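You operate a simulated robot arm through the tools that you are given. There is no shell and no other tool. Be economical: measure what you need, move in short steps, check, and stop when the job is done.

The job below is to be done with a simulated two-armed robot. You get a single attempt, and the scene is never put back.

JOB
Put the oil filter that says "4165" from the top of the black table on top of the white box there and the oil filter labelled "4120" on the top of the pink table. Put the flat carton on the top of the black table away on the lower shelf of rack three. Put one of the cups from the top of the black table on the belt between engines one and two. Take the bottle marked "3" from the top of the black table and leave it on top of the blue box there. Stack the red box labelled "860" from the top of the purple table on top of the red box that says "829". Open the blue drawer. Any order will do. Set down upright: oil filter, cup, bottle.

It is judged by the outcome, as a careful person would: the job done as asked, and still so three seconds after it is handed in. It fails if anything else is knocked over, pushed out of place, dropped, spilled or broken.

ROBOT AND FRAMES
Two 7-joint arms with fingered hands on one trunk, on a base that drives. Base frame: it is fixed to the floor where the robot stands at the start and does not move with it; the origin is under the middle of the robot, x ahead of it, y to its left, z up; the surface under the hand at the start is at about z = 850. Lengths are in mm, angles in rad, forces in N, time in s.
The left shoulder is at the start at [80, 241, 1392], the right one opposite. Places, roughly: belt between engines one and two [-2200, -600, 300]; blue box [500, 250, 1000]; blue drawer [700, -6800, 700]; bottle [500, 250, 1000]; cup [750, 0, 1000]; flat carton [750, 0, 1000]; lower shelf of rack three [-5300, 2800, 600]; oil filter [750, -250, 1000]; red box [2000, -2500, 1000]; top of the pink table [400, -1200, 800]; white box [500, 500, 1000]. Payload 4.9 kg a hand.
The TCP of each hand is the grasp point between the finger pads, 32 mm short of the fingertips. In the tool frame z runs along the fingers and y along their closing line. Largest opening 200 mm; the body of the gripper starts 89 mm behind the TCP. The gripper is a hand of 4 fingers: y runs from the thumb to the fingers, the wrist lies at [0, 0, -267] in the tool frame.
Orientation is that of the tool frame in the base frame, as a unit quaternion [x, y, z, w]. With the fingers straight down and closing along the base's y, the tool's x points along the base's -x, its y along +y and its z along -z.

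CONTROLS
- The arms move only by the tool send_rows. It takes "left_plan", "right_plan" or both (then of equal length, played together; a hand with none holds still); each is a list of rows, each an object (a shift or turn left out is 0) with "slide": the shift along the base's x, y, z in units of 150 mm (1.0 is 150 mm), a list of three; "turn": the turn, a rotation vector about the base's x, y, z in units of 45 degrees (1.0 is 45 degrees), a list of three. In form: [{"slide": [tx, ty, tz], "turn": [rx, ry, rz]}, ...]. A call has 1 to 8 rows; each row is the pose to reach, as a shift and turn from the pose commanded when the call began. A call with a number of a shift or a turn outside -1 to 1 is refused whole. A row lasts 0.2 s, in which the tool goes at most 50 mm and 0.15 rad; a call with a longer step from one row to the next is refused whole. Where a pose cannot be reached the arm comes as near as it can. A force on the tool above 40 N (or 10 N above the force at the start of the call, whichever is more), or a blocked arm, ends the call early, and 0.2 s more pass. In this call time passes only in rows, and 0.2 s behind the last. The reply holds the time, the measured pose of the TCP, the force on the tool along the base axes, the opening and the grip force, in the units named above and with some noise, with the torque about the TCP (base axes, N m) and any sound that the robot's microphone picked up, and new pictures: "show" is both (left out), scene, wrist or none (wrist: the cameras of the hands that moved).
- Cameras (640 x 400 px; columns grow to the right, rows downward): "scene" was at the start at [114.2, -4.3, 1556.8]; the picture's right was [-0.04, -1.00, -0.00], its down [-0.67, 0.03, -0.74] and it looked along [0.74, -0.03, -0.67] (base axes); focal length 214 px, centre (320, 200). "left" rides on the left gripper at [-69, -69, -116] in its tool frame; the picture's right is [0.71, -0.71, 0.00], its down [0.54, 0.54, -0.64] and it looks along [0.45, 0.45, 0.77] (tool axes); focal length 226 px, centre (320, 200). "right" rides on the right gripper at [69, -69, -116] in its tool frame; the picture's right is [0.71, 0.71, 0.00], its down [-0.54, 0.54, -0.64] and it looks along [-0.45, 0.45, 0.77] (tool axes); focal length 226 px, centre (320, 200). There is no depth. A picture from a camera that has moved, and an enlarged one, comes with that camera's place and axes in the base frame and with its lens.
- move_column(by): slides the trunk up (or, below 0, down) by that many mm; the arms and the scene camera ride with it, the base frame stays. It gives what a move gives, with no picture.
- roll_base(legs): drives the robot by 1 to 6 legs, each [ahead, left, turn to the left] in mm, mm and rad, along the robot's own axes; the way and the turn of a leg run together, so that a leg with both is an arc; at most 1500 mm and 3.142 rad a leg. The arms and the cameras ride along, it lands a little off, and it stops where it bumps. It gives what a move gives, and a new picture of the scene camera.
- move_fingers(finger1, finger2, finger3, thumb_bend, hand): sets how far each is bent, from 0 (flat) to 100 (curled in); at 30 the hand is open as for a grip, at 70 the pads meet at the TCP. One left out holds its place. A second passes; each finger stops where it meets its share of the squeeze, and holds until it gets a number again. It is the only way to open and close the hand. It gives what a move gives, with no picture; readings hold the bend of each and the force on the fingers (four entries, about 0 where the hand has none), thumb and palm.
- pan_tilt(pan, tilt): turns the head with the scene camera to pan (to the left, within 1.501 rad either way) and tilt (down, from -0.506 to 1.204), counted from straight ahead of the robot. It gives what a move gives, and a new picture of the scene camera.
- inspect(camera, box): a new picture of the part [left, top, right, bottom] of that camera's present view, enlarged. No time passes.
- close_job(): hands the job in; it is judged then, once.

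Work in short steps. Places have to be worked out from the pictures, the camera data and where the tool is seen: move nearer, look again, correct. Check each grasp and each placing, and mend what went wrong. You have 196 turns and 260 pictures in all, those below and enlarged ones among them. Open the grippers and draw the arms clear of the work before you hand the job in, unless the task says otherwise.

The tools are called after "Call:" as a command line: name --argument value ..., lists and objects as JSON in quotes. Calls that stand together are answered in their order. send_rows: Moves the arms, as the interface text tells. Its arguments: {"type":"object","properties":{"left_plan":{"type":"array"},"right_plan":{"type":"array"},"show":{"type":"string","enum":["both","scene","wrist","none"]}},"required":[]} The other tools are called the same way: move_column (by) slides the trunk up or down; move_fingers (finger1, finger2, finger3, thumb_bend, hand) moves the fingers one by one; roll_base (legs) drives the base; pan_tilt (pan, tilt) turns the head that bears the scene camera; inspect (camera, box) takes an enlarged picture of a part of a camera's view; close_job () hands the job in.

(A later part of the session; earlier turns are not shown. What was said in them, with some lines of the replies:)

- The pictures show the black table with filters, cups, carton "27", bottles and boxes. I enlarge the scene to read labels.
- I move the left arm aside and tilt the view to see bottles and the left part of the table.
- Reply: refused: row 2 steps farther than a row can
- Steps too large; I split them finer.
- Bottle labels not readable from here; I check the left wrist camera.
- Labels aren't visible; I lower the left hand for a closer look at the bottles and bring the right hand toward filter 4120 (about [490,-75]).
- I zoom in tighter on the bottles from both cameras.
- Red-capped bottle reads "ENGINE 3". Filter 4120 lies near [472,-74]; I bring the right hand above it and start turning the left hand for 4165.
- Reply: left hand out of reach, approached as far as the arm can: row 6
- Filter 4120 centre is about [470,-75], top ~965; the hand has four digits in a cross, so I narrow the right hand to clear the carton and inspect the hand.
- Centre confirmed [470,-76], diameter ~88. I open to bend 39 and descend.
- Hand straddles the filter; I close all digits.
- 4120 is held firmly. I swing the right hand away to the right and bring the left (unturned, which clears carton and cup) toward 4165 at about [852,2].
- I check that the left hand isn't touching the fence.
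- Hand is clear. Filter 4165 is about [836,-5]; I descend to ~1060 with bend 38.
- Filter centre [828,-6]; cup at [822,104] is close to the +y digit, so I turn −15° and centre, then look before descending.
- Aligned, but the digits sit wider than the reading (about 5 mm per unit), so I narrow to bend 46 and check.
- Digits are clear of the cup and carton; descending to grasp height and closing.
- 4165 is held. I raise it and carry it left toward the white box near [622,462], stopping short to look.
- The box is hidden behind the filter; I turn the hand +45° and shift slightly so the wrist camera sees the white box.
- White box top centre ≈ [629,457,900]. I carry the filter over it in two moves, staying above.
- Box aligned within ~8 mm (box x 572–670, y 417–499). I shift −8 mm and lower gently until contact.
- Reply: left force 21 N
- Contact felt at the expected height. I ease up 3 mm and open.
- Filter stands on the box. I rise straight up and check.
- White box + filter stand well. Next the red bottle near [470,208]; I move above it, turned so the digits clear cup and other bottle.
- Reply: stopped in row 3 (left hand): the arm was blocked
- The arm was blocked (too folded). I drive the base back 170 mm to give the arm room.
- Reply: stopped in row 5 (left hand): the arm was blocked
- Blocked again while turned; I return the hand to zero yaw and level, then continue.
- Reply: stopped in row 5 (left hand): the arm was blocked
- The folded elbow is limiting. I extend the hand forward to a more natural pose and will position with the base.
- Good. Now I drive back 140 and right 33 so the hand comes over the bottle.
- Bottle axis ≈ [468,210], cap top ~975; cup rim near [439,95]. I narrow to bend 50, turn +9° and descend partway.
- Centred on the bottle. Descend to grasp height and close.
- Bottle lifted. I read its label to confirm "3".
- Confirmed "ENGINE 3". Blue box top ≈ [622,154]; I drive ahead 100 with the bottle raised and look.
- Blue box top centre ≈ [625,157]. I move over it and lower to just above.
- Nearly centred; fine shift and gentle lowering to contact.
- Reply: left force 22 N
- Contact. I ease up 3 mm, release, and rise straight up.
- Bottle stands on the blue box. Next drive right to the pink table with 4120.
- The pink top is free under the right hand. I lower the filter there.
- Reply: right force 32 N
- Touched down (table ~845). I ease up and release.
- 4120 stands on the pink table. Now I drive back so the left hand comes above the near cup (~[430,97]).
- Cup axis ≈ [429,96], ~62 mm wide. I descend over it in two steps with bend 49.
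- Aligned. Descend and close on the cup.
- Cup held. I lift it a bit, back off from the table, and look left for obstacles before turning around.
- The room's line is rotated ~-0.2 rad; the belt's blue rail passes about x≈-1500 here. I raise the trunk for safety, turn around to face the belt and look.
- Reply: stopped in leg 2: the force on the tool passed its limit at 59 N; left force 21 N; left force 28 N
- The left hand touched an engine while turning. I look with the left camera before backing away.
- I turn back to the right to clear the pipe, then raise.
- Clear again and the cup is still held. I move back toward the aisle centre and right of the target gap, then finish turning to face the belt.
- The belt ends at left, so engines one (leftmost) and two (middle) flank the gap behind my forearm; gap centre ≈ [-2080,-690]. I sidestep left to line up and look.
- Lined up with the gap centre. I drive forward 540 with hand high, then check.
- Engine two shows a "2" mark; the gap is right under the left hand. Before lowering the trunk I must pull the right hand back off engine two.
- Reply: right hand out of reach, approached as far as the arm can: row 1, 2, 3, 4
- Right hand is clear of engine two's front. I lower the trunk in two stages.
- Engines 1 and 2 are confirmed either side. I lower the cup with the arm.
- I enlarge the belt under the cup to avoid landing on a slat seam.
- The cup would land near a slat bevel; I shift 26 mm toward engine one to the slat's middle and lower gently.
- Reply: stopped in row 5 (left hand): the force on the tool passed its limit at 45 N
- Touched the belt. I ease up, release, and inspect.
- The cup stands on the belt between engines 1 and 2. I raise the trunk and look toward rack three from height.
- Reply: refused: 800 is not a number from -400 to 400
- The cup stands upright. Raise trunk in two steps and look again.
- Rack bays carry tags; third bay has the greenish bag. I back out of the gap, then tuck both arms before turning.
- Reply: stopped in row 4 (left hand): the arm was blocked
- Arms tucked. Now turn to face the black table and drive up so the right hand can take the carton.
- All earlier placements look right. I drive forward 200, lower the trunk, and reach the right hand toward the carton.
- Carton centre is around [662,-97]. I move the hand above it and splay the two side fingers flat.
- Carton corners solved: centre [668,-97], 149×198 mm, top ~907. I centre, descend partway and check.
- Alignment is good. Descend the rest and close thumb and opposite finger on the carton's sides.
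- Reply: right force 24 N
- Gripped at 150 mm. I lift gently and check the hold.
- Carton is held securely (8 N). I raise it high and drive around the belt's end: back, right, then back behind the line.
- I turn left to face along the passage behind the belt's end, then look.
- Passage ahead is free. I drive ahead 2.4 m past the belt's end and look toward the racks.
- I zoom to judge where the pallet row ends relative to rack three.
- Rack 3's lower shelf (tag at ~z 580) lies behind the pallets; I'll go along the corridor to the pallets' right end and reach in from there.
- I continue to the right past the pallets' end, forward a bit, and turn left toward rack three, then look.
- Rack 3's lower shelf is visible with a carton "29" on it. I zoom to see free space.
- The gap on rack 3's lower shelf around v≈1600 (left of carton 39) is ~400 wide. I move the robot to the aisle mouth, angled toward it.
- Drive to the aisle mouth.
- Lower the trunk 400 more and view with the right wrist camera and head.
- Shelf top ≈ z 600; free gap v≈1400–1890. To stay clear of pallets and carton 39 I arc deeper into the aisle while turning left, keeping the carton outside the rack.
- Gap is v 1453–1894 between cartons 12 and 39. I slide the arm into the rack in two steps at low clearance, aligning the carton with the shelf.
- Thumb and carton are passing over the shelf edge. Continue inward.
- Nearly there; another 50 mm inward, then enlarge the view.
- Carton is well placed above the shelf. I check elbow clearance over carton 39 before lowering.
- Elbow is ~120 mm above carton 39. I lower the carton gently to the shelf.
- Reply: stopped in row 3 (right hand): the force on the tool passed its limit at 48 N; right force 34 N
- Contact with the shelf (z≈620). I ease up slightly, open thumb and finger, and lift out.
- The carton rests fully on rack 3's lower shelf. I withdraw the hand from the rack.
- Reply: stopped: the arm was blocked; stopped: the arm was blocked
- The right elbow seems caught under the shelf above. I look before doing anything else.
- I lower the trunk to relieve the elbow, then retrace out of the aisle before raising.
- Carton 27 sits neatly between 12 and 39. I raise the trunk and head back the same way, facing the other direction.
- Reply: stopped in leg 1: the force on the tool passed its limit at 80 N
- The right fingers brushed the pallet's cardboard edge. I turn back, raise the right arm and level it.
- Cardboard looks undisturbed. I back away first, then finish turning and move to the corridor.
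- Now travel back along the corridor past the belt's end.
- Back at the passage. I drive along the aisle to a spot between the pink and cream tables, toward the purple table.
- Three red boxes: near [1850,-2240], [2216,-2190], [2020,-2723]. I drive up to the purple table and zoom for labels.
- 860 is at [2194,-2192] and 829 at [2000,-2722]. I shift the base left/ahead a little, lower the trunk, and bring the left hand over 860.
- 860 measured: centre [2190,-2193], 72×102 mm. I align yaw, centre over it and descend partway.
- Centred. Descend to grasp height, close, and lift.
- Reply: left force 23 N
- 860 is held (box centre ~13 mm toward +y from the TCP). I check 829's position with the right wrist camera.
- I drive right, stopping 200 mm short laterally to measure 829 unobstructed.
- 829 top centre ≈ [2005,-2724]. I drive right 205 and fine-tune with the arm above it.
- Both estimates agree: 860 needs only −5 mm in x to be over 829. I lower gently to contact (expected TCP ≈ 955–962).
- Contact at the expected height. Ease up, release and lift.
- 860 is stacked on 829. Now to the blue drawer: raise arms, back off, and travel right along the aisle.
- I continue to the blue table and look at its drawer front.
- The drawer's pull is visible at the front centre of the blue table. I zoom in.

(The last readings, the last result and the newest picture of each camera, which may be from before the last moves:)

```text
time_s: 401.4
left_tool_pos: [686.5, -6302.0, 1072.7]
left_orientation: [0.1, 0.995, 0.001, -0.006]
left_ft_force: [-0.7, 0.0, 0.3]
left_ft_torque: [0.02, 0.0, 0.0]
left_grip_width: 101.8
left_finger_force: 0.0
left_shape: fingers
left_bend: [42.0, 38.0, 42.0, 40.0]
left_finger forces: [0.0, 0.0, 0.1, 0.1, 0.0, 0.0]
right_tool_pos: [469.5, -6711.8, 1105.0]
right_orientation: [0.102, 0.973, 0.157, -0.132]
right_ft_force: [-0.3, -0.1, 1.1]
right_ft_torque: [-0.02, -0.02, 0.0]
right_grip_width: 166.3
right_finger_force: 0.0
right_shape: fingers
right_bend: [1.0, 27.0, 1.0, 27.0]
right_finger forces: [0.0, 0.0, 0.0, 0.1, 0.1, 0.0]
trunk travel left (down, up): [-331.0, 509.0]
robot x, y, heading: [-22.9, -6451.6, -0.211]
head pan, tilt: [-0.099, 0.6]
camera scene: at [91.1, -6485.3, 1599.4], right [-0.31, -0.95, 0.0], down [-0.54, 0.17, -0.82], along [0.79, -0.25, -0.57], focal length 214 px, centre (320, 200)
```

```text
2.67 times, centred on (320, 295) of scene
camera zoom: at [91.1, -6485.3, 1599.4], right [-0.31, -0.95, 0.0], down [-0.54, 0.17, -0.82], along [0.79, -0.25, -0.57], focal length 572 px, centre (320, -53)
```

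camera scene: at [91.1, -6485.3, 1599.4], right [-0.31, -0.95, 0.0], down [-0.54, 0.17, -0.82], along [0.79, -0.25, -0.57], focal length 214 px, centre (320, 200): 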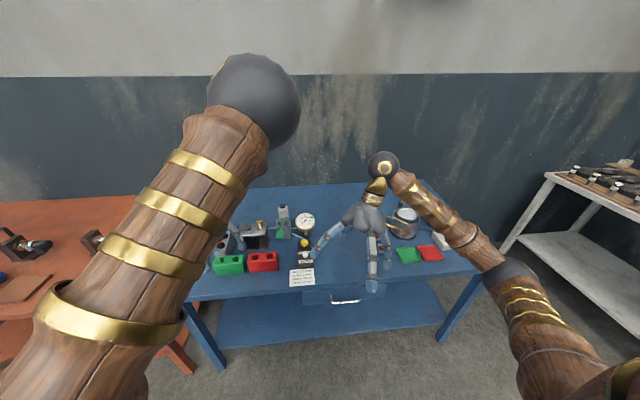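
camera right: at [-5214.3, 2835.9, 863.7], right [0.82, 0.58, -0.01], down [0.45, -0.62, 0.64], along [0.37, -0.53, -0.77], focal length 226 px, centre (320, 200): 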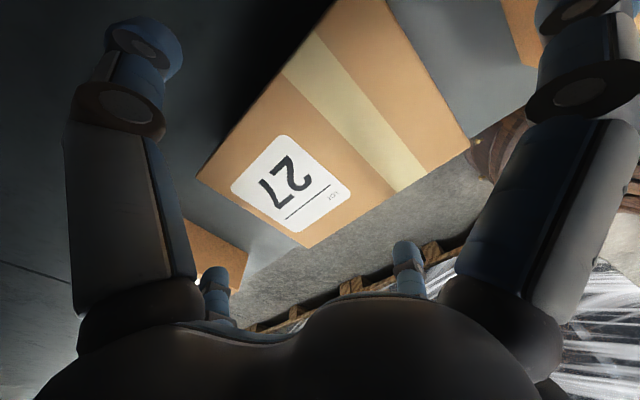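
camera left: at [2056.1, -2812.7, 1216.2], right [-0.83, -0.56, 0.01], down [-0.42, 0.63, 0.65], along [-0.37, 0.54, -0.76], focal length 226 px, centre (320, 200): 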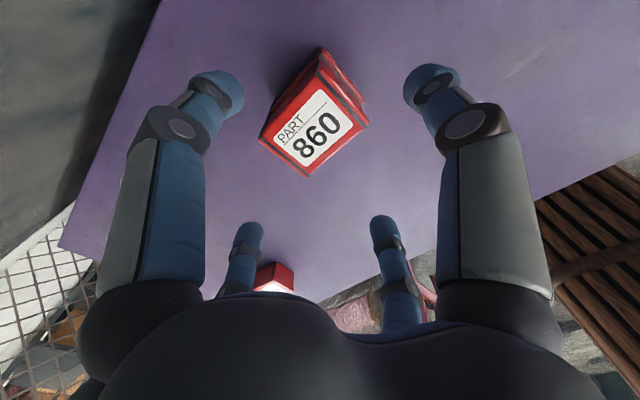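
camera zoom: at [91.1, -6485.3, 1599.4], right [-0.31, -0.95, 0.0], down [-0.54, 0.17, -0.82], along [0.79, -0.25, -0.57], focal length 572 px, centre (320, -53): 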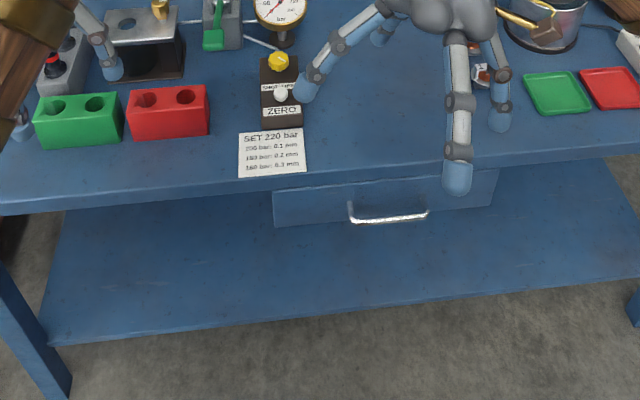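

Bar located by two views at [520,-6735,773], ~117 mm long, 38 mm ahead of the table edge. I level the right hand and place it so its far digit comes down behind the bar.

Call:
move_fingers --hand "right" --finger1 30 --finger2 30 --finger3 30 --thumb_bend 30

Call:
send_rows --right_plan '[{"slide": [-0.07, -0.01, 0], "turn": [-0.14, -0.1, 0.003]}, {"slide": [-0.14, -0.03, 0], "turn": [-0.29, -0.2, 0.006]}, {"slide": [-0.22, -0.04, -0.1], "turn": [-0.433, -0.297, 0.01]}, {"slide": [-0.22, -0.04, -0.3], "turn": [-0.433, -0.297, 0.01]}]' --show "wrist"

```text
time_s: 402.4
left_tool_pos: [686.6, -6302.4, 1073.5]
left_orientation: [0.1, 0.995, 0.002, -0.006]
left_ft_force: [-0.2, 1.1, -0.3]
left_ft_torque: [-0.05, -0.02, 0.03]
left_grip_width: 101.7
left_finger_force: 0.0
left_shape: fingers
left_bend: [42.0, 38.0, 42.0, 40.0]
left_finger forces: [0.0, 0.0, 0.0, 0.1, 0.0, 0.0]
right_tool_pos: [470.4, -6710.5, 1106.0]
right_orientation: [0.102, 0.973, 0.158, -0.132]
right_ft_force: [-0.3, -0.1, 0.1]
right_ft_torque: [-0.03, 0.03, -0.02]
right_grip_width: 140.7
right_finger_force: 0.0
right_shape: fingers
right_bend: [30.0, 30.0, 30.0, 30.0]
right_finger forces: [0.0, 0.0, 0.1, 0.0, 0.0, 0.0]
trunk travel left (down, up): [-331.0, 509.0]
robot x, y, heading: [-19.5, -6449.6, -0.215]
head pan, tilt: [-0.099, 0.6]
```

```text
time_s: 403.4
left_tool_pos: [688.3, -6303.4, 1073.4]
left_orientation: [0.1, 0.995, 0.002, -0.006]
left_ft_force: [0.5, -0.1, 0.5]
left_ft_torque: [-0.02, 0.02, 0.02]
left_grip_width: 101.6
left_finger_force: 0.0
left_shape: fingers
left_bend: [42.0, 38.0, 42.0, 40.0]
left_finger forces: [0.1, 0.0, 0.1, 0.0, 0.1, 0.0]
right_tool_pos: [439.1, -6720.4, 1061.9]
right_orientation: [0.101, 0.995, 0.001, 0.001]
right_ft_force: [-0.5, 0.1, 0.0]
right_ft_torque: [0.01, 0.01, 0.01]
right_grip_width: 140.8
right_finger_force: 0.1
right_shape: fingers
right_bend: [30.0, 30.0, 30.0, 30.0]
right_finger forces: [0.0, 0.0, 0.1, 0.1, 0.0, 0.0]
trunk travel left (down, up): [-331.0, 509.0]
robot x, y, heading: [-26.3, -6448.6, -0.208]
head pan, tilt: [-0.099, 0.6]
camera right: at [358.8, -6775.8, 1175.9], right [-0.55, 0.83, 0.0], down [0.64, 0.42, 0.65], along [0.54, 0.36, -0.76], focal length 226 px, centre (320, 200)
```

right: 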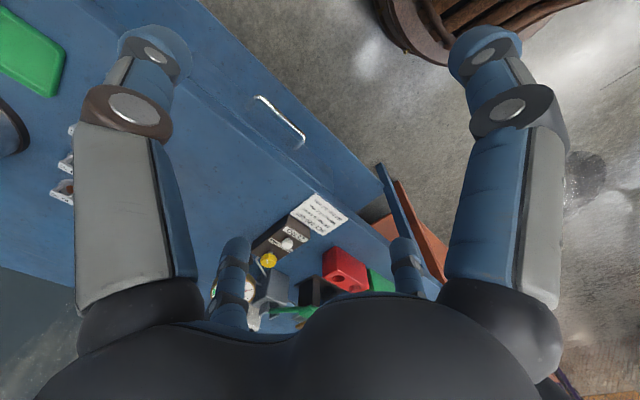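

I zoom into the wrist view to see bar, drawer front and table edge.

Call:
inspect --camera "right" --box '[180, 40, 380, 240]'

```text
2.00 times, centred on (280, 140) of right
camera zoom: at [358.8, -6775.8, 1175.9], right [-0.55, 0.83, 0.0], down [0.64, 0.42, 0.65], along [0.54, 0.36, -0.76], focal length 452 px, centre (400, 320)
```

zoom: 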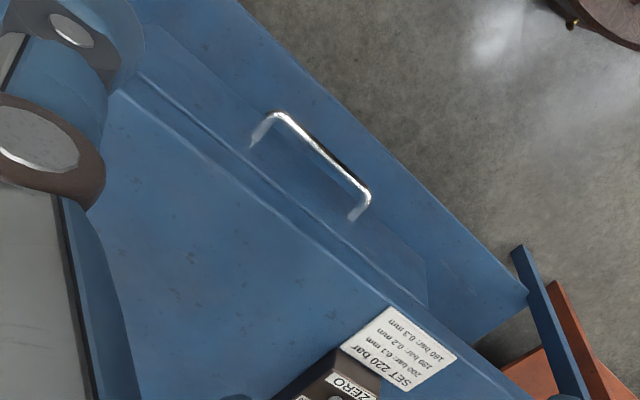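

Gap behind the bar is ~26 mm. I set the side digits to bend 33 (near vertical), shift slightly and descend above the bar to look.

Call:
move_fingers --hand "right" --finger1 33 --finger3 33

Call:
send_rows --right_plan '[{"slide": [0.02, -0.06, -0.25]}, {"slide": [0.02, -0.06, -0.5]}, {"slide": [0.02, -0.06, -0.75]}, {"slide": [0.02, -0.06, -1]}]' --show "wrist"

```text
time_s: 404.4
left_tool_pos: [687.3, -6302.0, 1072.7]
left_orientation: [0.1, 0.995, 0.002, -0.006]
left_ft_force: [1.0, -0.4, 0.3]
left_ft_torque: [0.0, 0.03, 0.0]
left_grip_width: 101.8
left_finger_force: 0.0
left_shape: fingers
left_bend: [42.0, 38.0, 42.0, 40.0]
left_finger forces: [0.1, 0.0, 0.1, 0.0, 0.1, 0.0]
right_tool_pos: [439.0, -6719.9, 1061.8]
right_orientation: [0.1, 0.995, 0.002, 0.001]
right_ft_force: [-1.0, 0.6, 0.2]
right_ft_torque: [-0.02, 0.01, 0.04]
right_grip_width: 135.7
right_finger_force: 0.0
right_shape: fingers
right_bend: [33.0, 30.0, 33.0, 30.0]
right_finger forces: [0.0, 0.0, 0.0, 0.0, 0.0, 0.1]
trunk travel left (down, up): [-331.0, 509.0]
robot x, y, heading: [-23.0, -6449.7, -0.212]
head pan, tilt: [-0.099, 0.6]
```

```text
time_s: 405.4
left_tool_pos: [687.7, -6301.7, 1073.6]
left_orientation: [0.099, 0.995, 0.001, -0.006]
left_ft_force: [-0.2, -0.9, -0.4]
left_ft_torque: [-0.01, 0.03, -0.01]
left_grip_width: 101.8
left_finger_force: 0.1
left_shape: fingers
left_bend: [42.0, 38.0, 42.0, 40.0]
left_finger forces: [0.0, 0.0, 0.0, 0.0, 0.0, 0.0]
right_tool_pos: [439.9, -6729.1, 912.9]
right_orientation: [0.1, 0.995, 0.002, 0.001]
right_ft_force: [-0.4, -0.3, -0.5]
right_ft_torque: [-0.02, 0.0, -0.01]
right_grip_width: 135.4
right_finger_force: 0.2
right_shape: fingers
right_bend: [33.0, 30.0, 33.0, 30.0]
right_finger forces: [0.0, 0.0, 0.1, 0.0, 0.0, 0.1]
trunk travel left (down, up): [-331.0, 509.0]
robot x, y, heading: [-22.7, -6451.3, -0.213]
head pan, tilt: [-0.099, 0.6]
camera right: at [358.3, -6785.2, 1027.5], right [-0.55, 0.83, 0.0], down [0.64, 0.42, 0.65], along [0.54, 0.36, -0.76], focal length 226 px, centre (320, 200)
```

right: 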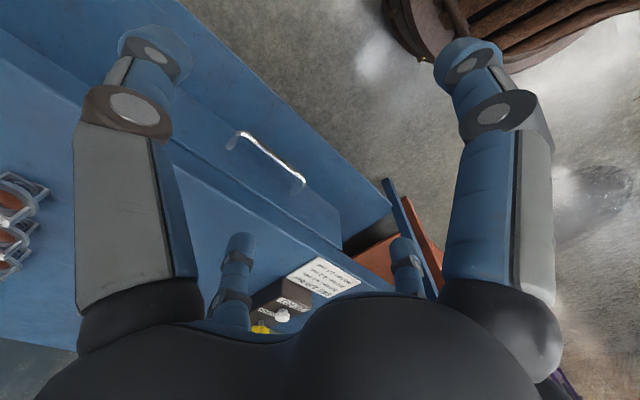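

Projecting the digit's path shows it 12 mm too far toward the drawer face; I shift −12 mm along the approach axis and descend to just above the bar.

Call:
send_rows --right_plan '[{"slide": [-0.079, 0.016, -0.15]}, {"slide": [-0.079, 0.016, -0.35]}, {"slide": [-0.079, 0.016, -0.5]}]' --show "wrist"

Call:
inspect --camera "right" --box '[180, 120, 380, 320]'

```text
time_s: 406.2
left_tool_pos: [687.1, -6303.2, 1072.4]
left_orientation: [0.1, 0.995, 0.001, -0.006]
left_ft_force: [0.1, 0.6, 0.0]
left_ft_torque: [-0.01, -0.03, 0.02]
left_grip_width: 101.7
left_finger_force: 0.1
left_shape: fingers
left_bend: [42.0, 38.0, 42.0, 40.0]
left_finger forces: [0.1, 0.1, 0.0, 0.1, 0.0, 0.0]
right_tool_pos: [429.0, -6725.8, 840.5]
right_orientation: [0.101, 0.995, 0.001, 0.001]
right_ft_force: [0.3, 0.7, -0.8]
right_ft_torque: [0.02, -0.01, 0.01]
right_grip_width: 135.5
right_finger_force: 0.0
right_shape: fingers
right_bend: [33.0, 30.0, 33.0, 30.0]
right_finger forces: [0.0, 0.1, 0.1, 0.0, 0.0, 0.0]
trunk travel left (down, up): [-331.0, 509.0]
robot x, y, heading: [-21.6, -6451.8, -0.21]
head pan, tilt: [-0.099, 0.6]
camera right: at [347.4, -6780.9, 954.3], right [-0.55, 0.83, 0.0], down [0.64, 0.42, 0.65], along [0.54, 0.36, -0.76], focal length 226 px, centre (320, 200)
```

right: 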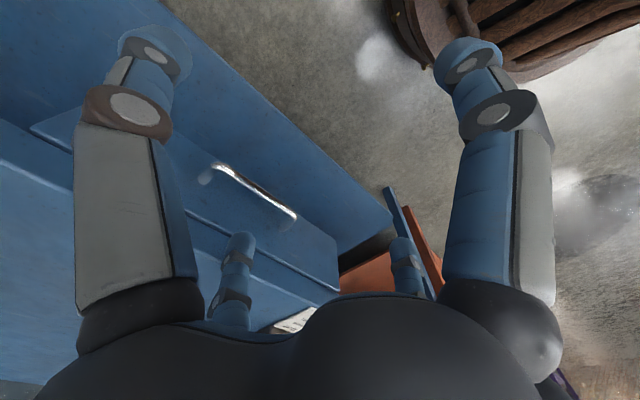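

```text
2.00 times, centred on (280, 220) of right
camera zoom: at [347.4, -6780.9, 954.3], right [-0.55, 0.83, 0.0], down [0.64, 0.42, 0.65], along [0.54, 0.36, -0.76], focal length 452 px, centre (400, 160)
```

zoom: 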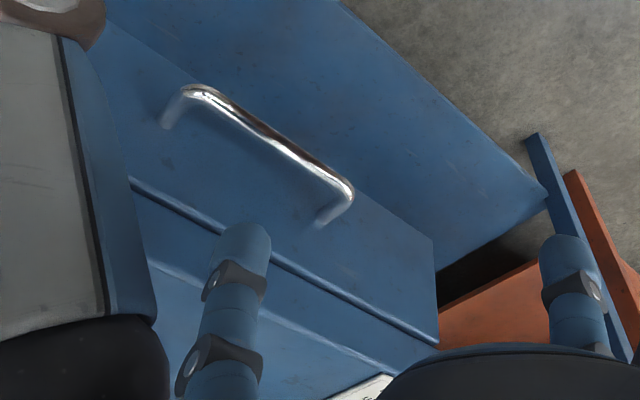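

Three wrist views agree: bar at u≈1885, z≈715, drawer face u≈1923, tabletop edge u≈1914 at z≈812. I shift +29 mm and lower the digit behind the bar.

Call:
send_rows --right_plan '[{"slide": [0.193, -0.039, 0]}, {"slide": [0.193, -0.039, -0.2]}, {"slide": [0.193, -0.039, -0.35]}]' --show "wrist"

Call:
inspect --camera "right" --box '[160, 140, 360, 300]'

```text
time_s: 407.0
left_tool_pos: [687.0, -6302.5, 1073.4]
left_orientation: [0.101, 0.995, 0.001, -0.007]
left_ft_force: [-0.5, 0.2, -0.8]
left_ft_torque: [-0.03, 0.0, 0.0]
left_grip_width: 101.5
left_finger_force: 0.1
left_shape: fingers
left_bend: [42.0, 38.0, 42.0, 40.0]
left_finger forces: [0.1, 0.0, 0.0, 0.0, 0.0, 0.1]
right_tool_pos: [456.2, -6730.6, 784.3]
right_orientation: [0.101, 0.995, 0.001, 0.001]
right_ft_force: [-0.3, 0.2, 0.5]
right_ft_torque: [0.03, -0.02, -0.03]
right_grip_width: 135.4
right_finger_force: 0.1
right_shape: fingers
right_bend: [33.0, 30.0, 33.0, 30.0]
right_finger forces: [0.0, 0.0, 0.1, 0.0, 0.0, 0.1]
trunk travel left (down, up): [-331.0, 509.0]
robot x, y, heading: [-24.4, -6449.4, -0.215]
head pan, tilt: [-0.099, 0.6]
camera right: at [375.4, -6785.5, 898.7], right [-0.55, 0.83, 0.0], down [0.64, 0.42, 0.65], along [0.54, 0.36, -0.76], focal length 226 px, centre (320, 200)
```

right: 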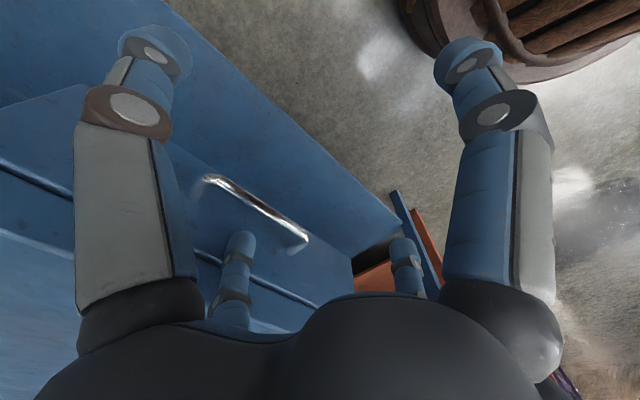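

```text
2.50 times, centred on (260, 220) of right
camera zoom: at [375.4, -6785.5, 898.7], right [-0.55, 0.83, 0.0], down [0.64, 0.42, 0.65], along [0.54, 0.36, -0.76], focal length 565 px, centre (470, 150)
```

zoom: 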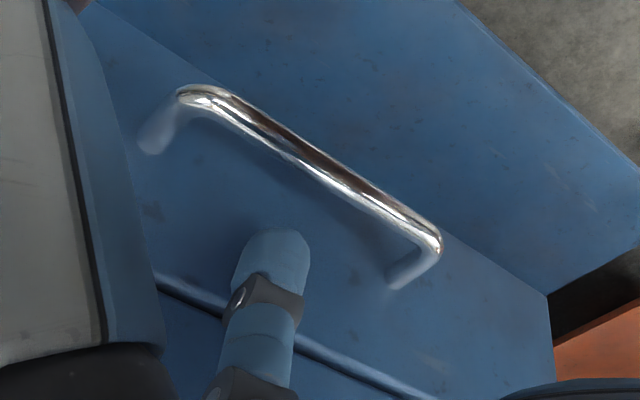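

Digit would pass only ~11 mm behind the bar axis; shift 6 mm more and lower to hook.

Call:
send_rows --right_plan '[{"slide": [0.04, -0.008, 0]}, {"slide": [0.04, -0.008, -0.15]}, {"slide": [0.04, -0.008, -0.3]}, {"slide": [0.04, -0.008, -0.4]}]' --show "wrist"

Call:
inspect --camera "right" --box '[160, 140, 360, 300]'

```text
time_s: 408.0
left_tool_pos: [687.0, -6302.6, 1073.4]
left_orientation: [0.1, 0.995, 0.002, -0.006]
left_ft_force: [-0.5, 0.0, -0.2]
left_ft_torque: [-0.02, 0.01, 0.01]
left_grip_width: 101.6
left_finger_force: 0.1
left_shape: fingers
left_bend: [42.0, 38.0, 42.0, 40.0]
left_finger forces: [0.0, 0.1, 0.0, 0.0, 0.0, 0.0]
right_tool_pos: [462.4, -6730.3, 721.6]
right_orientation: [0.1, 0.995, 0.002, 0.001]
right_ft_force: [-7.2, 1.1, 2.3]
right_ft_torque: [-0.03, -0.18, 0.04]
right_grip_width: 135.6
right_finger_force: 3.7
right_shape: fingers
right_bend: [33.0, 30.0, 35.0, 30.0]
right_finger forces: [0.0, 0.0, 6.6, 0.0, 0.1, 0.0]
trunk travel left (down, up): [-331.0, 509.0]
robot x, y, heading: [-22.3, -6452.0, -0.213]
head pan, tilt: [-0.099, 0.6]
camera right: at [382.5, -6785.1, 836.0], right [-0.55, 0.83, 0.0], down [0.64, 0.42, 0.65], along [0.54, 0.36, -0.76], focal length 226 px, centre (320, 200)
```

right: 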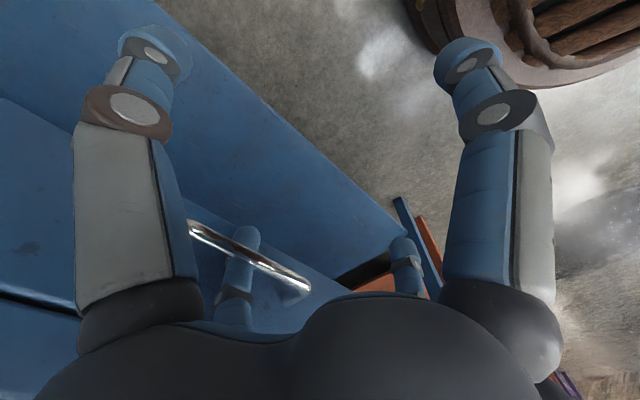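

```text
2.50 times, centred on (260, 220) of right
camera zoom: at [382.5, -6785.1, 836.0], right [-0.55, 0.83, 0.0], down [0.64, 0.42, 0.65], along [0.54, 0.36, -0.76], focal length 565 px, centre (470, 150)
```

zoom: 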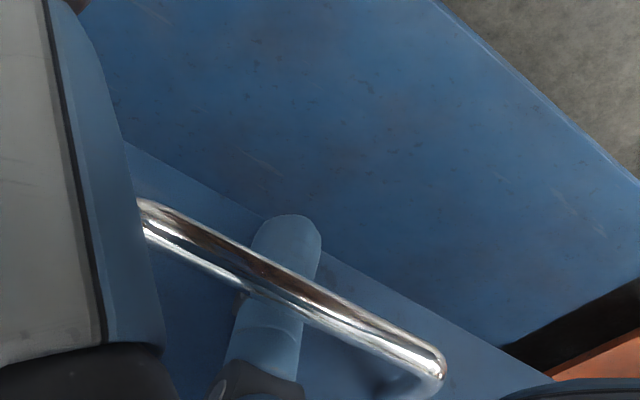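

The digit is hooked behind the bar. I pull by driving the base back.

Call:
roll_base --legs '[[-120, 0, 0]]'

Call:
inspect --camera "right" --box '[0, 0, 640, 400]'

```text
time_s: 409.2
left_tool_pos: [576.1, -6281.2, 1072.0]
left_orientation: [0.102, 0.995, 0.001, -0.006]
left_ft_force: [-0.1, 0.2, -0.5]
left_ft_torque: [0.05, -0.02, 0.01]
left_grip_width: 101.6
left_finger_force: 0.1
left_shape: fingers
left_bend: [42.0, 38.0, 42.0, 40.0]
left_finger forces: [0.0, 0.0, 0.0, 0.1, 0.0, 0.0]
right_tool_pos: [351.7, -6707.8, 722.2]
right_orientation: [0.103, 0.995, 0.001, 0.0]
right_ft_force: [-0.3, 0.1, -0.3]
right_ft_torque: [0.02, 0.01, 0.03]
right_grip_width: 135.6
right_finger_force: 0.1
right_shape: fingers
right_bend: [33.0, 30.0, 33.0, 30.0]
right_finger forces: [0.0, 0.1, 0.1, 0.0, 0.0, 0.0]
trunk travel left (down, up): [-331.0, 509.0]
robot x, y, heading: [-134.6, -6424.9, -0.217]
head pan, tilt: [-0.099, 0.6]
camera scene: at [-20.4, -6461.6, 1599.3], right [-0.31, -0.95, 0.0], down [-0.54, 0.18, -0.82], along [0.78, -0.26, -0.57], focal length 214 px, centre (320, 200)
```

scene: 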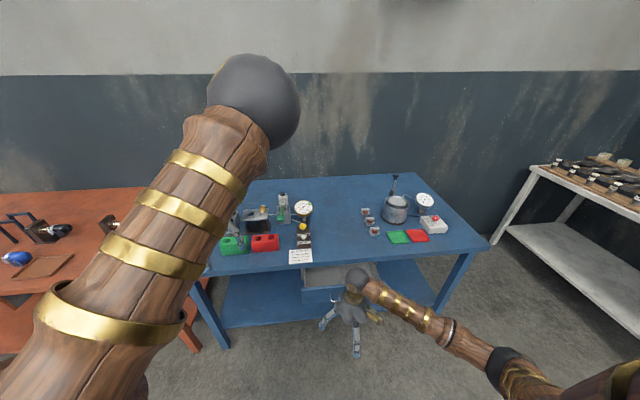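

```text
1.00 times, centred on (320, 200) of right (not enlarged: the box is as wide or as high as the picture)
camera zoom: at [270.1, -6762.5, 835.6], right [-0.55, 0.84, 0.0], down [0.64, 0.42, 0.64], along [0.54, 0.35, -0.76], focal length 226 px, centre (320, 200)
```

zoom: 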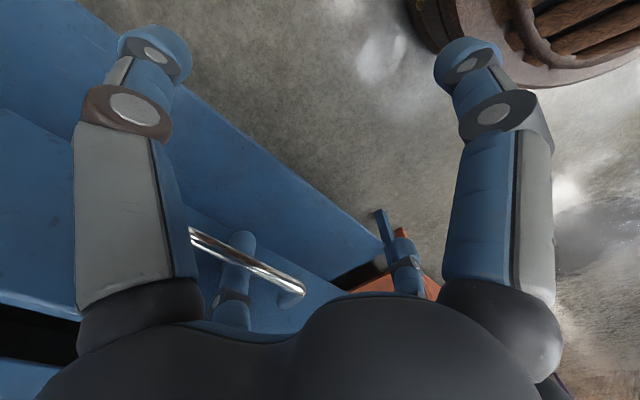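

The drawer is sliding out easily. I pull further to open it well.

Call:
roll_base --legs '[[-150, 0, 0]]'

Call:
inspect --camera "scene" --box '[200, 200, 440, 380]'

```text
time_s: 410.6
left_tool_pos: [428.7, -6250.2, 1071.9]
left_orientation: [0.104, 0.995, 0.001, -0.007]
left_ft_force: [0.2, 0.7, 0.3]
left_ft_torque: [-0.02, 0.0, -0.01]
left_grip_width: 101.8
left_finger_force: 0.0
left_shape: fingers
left_bend: [42.0, 38.0, 42.0, 40.0]
left_finger forces: [0.0, 0.1, 0.1, 0.0, 0.1, 0.1]
right_tool_pos: [201.4, -6675.2, 721.2]
right_orientation: [0.103, 0.995, 0.001, 0.0]
right_ft_force: [0.6, 0.0, -0.9]
right_ft_torque: [-0.05, 0.01, 0.0]
right_grip_width: 135.7
right_finger_force: 0.1
right_shape: fingers
right_bend: [33.0, 30.0, 33.0, 30.0]
right_finger forces: [0.0, 0.0, 0.0, 0.0, 0.1, 0.1]
trunk travel left (down, up): [-331.0, 509.0]
robot x, y, heading: [-280.8, -6393.7, -0.218]
head pan, tilt: [-0.099, 0.6]
camera scene: at [-167.4, -6429.5, 1599.3], right [-0.31, -0.95, 0.0], down [-0.54, 0.18, -0.82], along [0.78, -0.26, -0.57], focal length 214 px, centre (320, 200)
```

scene: 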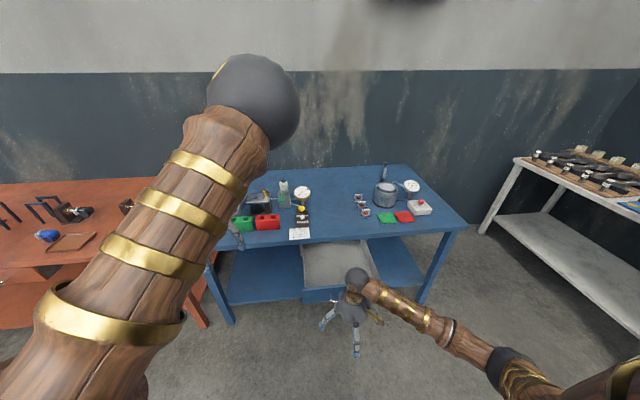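

```text
2.22 times, centred on (320, 290) of scene
camera zoom: at [-167.4, -6429.5, 1599.3], right [-0.31, -0.95, 0.0], down [-0.54, 0.18, -0.82], along [0.78, -0.26, -0.57], focal length 477 px, centre (320, 0)
```

zoom: 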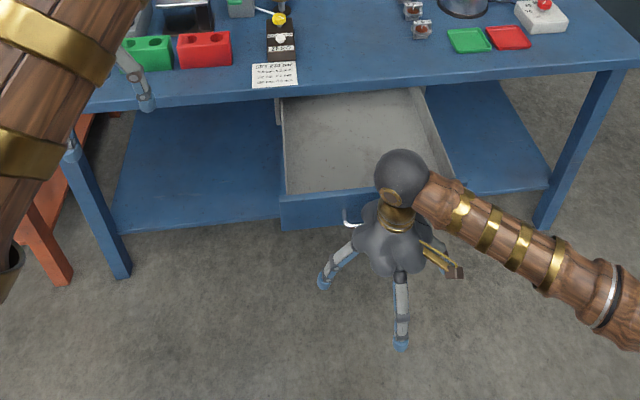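

The drawer is wide open (~270 mm). I unhook: nudge forward slightly and lift.

Call:
send_rows --right_plan '[{"slide": [0.05, -0.01, 0]}, {"slide": [0.05, -0.01, 0.25]}, {"slide": [0.05, -0.01, 0.5]}, {"slide": [0.05, -0.01, 0.75]}, {"slide": [0.05, -0.01, 1]}]' --show "both"

```text
time_s: 411.8
left_tool_pos: [427.5, -6250.1, 1072.4]
left_orientation: [0.104, 0.995, 0.001, -0.006]
left_ft_force: [-0.6, 0.0, 0.3]
left_ft_torque: [0.01, -0.01, -0.03]
left_grip_width: 101.9
left_finger_force: 0.0
left_shape: fingers
left_bend: [42.0, 38.0, 42.0, 40.0]
left_finger forces: [0.1, 0.0, 0.0, 0.0, 0.0, 0.0]
right_tool_pos: [211.5, -6676.5, 875.8]
right_orientation: [0.104, 0.995, 0.002, 0.001]
right_ft_force: [0.5, -0.2, 0.8]
right_ft_torque: [0.0, 0.0, 0.04]
right_grip_width: 135.4
right_finger_force: 0.1
right_shape: fingers
right_bend: [33.0, 30.0, 33.0, 30.0]
right_finger forces: [0.0, 0.0, 0.0, 0.0, 0.1, 0.0]
trunk travel left (down, up): [-331.0, 509.0]
robot x, y, heading: [-279.1, -6397.3, -0.214]
head pan, tilt: [-0.099, 0.6]
camera scene: at [-169.4, -6428.4, 1599.5], right [-0.31, -0.95, 0.0], down [-0.54, 0.18, -0.83], along [0.78, -0.26, -0.56], focal length 214 px, centre (320, 200)
camera right: at [129.7, -6731.1, 990.2], right [-0.55, 0.84, 0.0], down [0.64, 0.42, 0.65], along [0.54, 0.35, -0.76], focal length 226 px, centre (320, 200)
```

scene: 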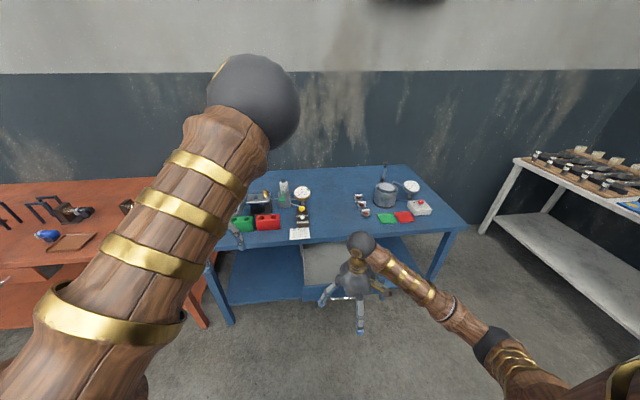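
right: 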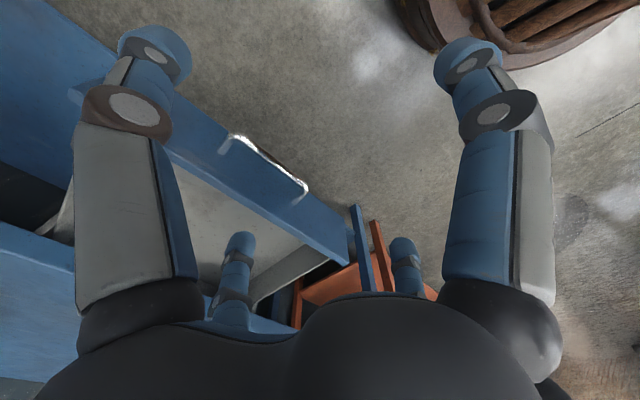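

Hand is free and the drawer stays open. I open the left hand and draw back from the table.

Call:
roll_base --legs '[[-400, 0, 0]]'

Call:
move_fingers --hand "left" --finger1 30 --finger2 30 --finger3 30 --thumb_bend 30

```text
time_s: 414.2
left_tool_pos: [50.5, -6163.2, 1072.5]
left_orientation: [0.1, 0.995, 0.002, -0.006]
left_ft_force: [0.4, 0.0, -0.4]
left_ft_torque: [0.02, 0.02, 0.01]
left_grip_width: 101.8
left_finger_force: 0.0
left_shape: fingers
left_bend: [42.0, 38.0, 42.0, 40.0]
left_finger forces: [0.0, 0.0, 0.1, 0.1, 0.0, 0.0]
right_tool_pos: [-165.7, -6590.2, 874.5]
right_orientation: [0.101, 0.995, 0.002, 0.0]
right_ft_force: [-0.2, 0.5, 0.0]
right_ft_torque: [0.0, -0.05, 0.01]
right_grip_width: 135.7
right_finger_force: 0.0
right_shape: fingers
right_bend: [33.0, 30.0, 33.0, 30.0]
right_finger forces: [0.0, 0.1, 0.0, 0.1, 0.0, 0.1]
trunk travel left (down, up): [-331.0, 509.0]
robot x, y, heading: [-665.0, -6310.3, -0.21]
head pan, tilt: [-0.099, 0.6]
camera scene: at [-546.2, -6346.1, 1599.4], right [-0.31, -0.95, 0.0], down [-0.54, 0.17, -0.82], along [0.79, -0.25, -0.57], focal length 214 px, centre (320, 200)
```

scene: 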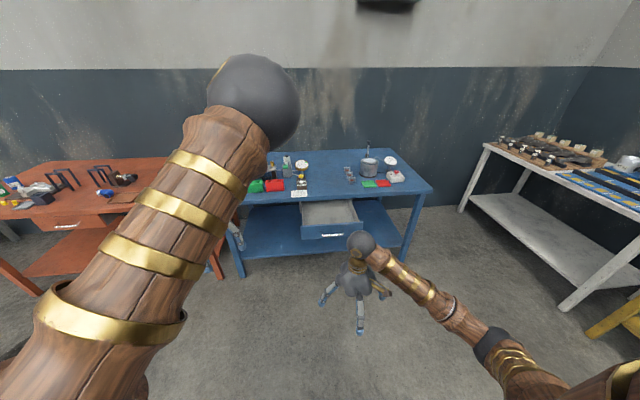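

```text
time_s: 415.2
left_tool_pos: [50.1, -6164.1, 1072.8]
left_orientation: [0.1, 0.995, 0.001, -0.006]
left_ft_force: [0.1, -0.5, -0.1]
left_ft_torque: [0.01, 0.01, 0.02]
left_grip_width: 139.9
left_finger_force: 0.0
left_shape: fingers
left_bend: [30.0, 30.0, 30.0, 30.0]
left_finger forces: [0.1, 0.1, 0.1, 0.1, 0.1, 0.0]
right_tool_pos: [-165.7, -6590.4, 874.1]
right_orientation: [0.101, 0.995, 0.003, 0.0]
right_ft_force: [-0.8, -0.3, -0.2]
right_ft_torque: [-0.01, -0.02, 0.02]
right_grip_width: 135.6
right_finger_force: 0.1
right_shape: fingers
right_bend: [33.0, 30.0, 33.0, 30.0]
right_finger forces: [0.0, 0.1, 0.0, 0.0, 0.0, 0.1]
trunk travel left (down, up): [-331.0, 509.0]
robot x, y, heading: [-660.2, -6311.4, -0.206]
head pan, tilt: [-0.099, 0.6]
```

All tasks are done, the drawer is open and the arms are clear; I hand in the job.

Call:
close_job

```text
The job is handed in.
```

I did all seven parts of the job and handed it in, but while driving I touched three other things. None of them looked moved afterwards, though I didn't go back for a second look.

| Task | Result |
|---|---|
| Oil filter "4165" | Standing on the white box |
| Oil filter "4120" | Standing on the pink table |
| Flat carton "27" | On the lower shelf of rack three, between cartons 12 and 39 |
| Cup | Upright on the belt between engines 1 and 2 |
| Bottle "3" | Standing on the blue box |
| Red box "860" | Stacked on "829" |
| Blue drawer | Open about 270 mm |

What I touched:
- **Engine pipe:** the left hand hit a pipe on one of the engines, peaking at 59 N, while I was turning with the cup. The cup stayed in the hand.
- **Rack three:** the right elbow pushed up against the underside of the shelf above the carton. The boxes on that shelf stayed in place.
- **Pallet cardboard:** the right fingers hit the cardboard on top of the pallets, peaking at 80 N.
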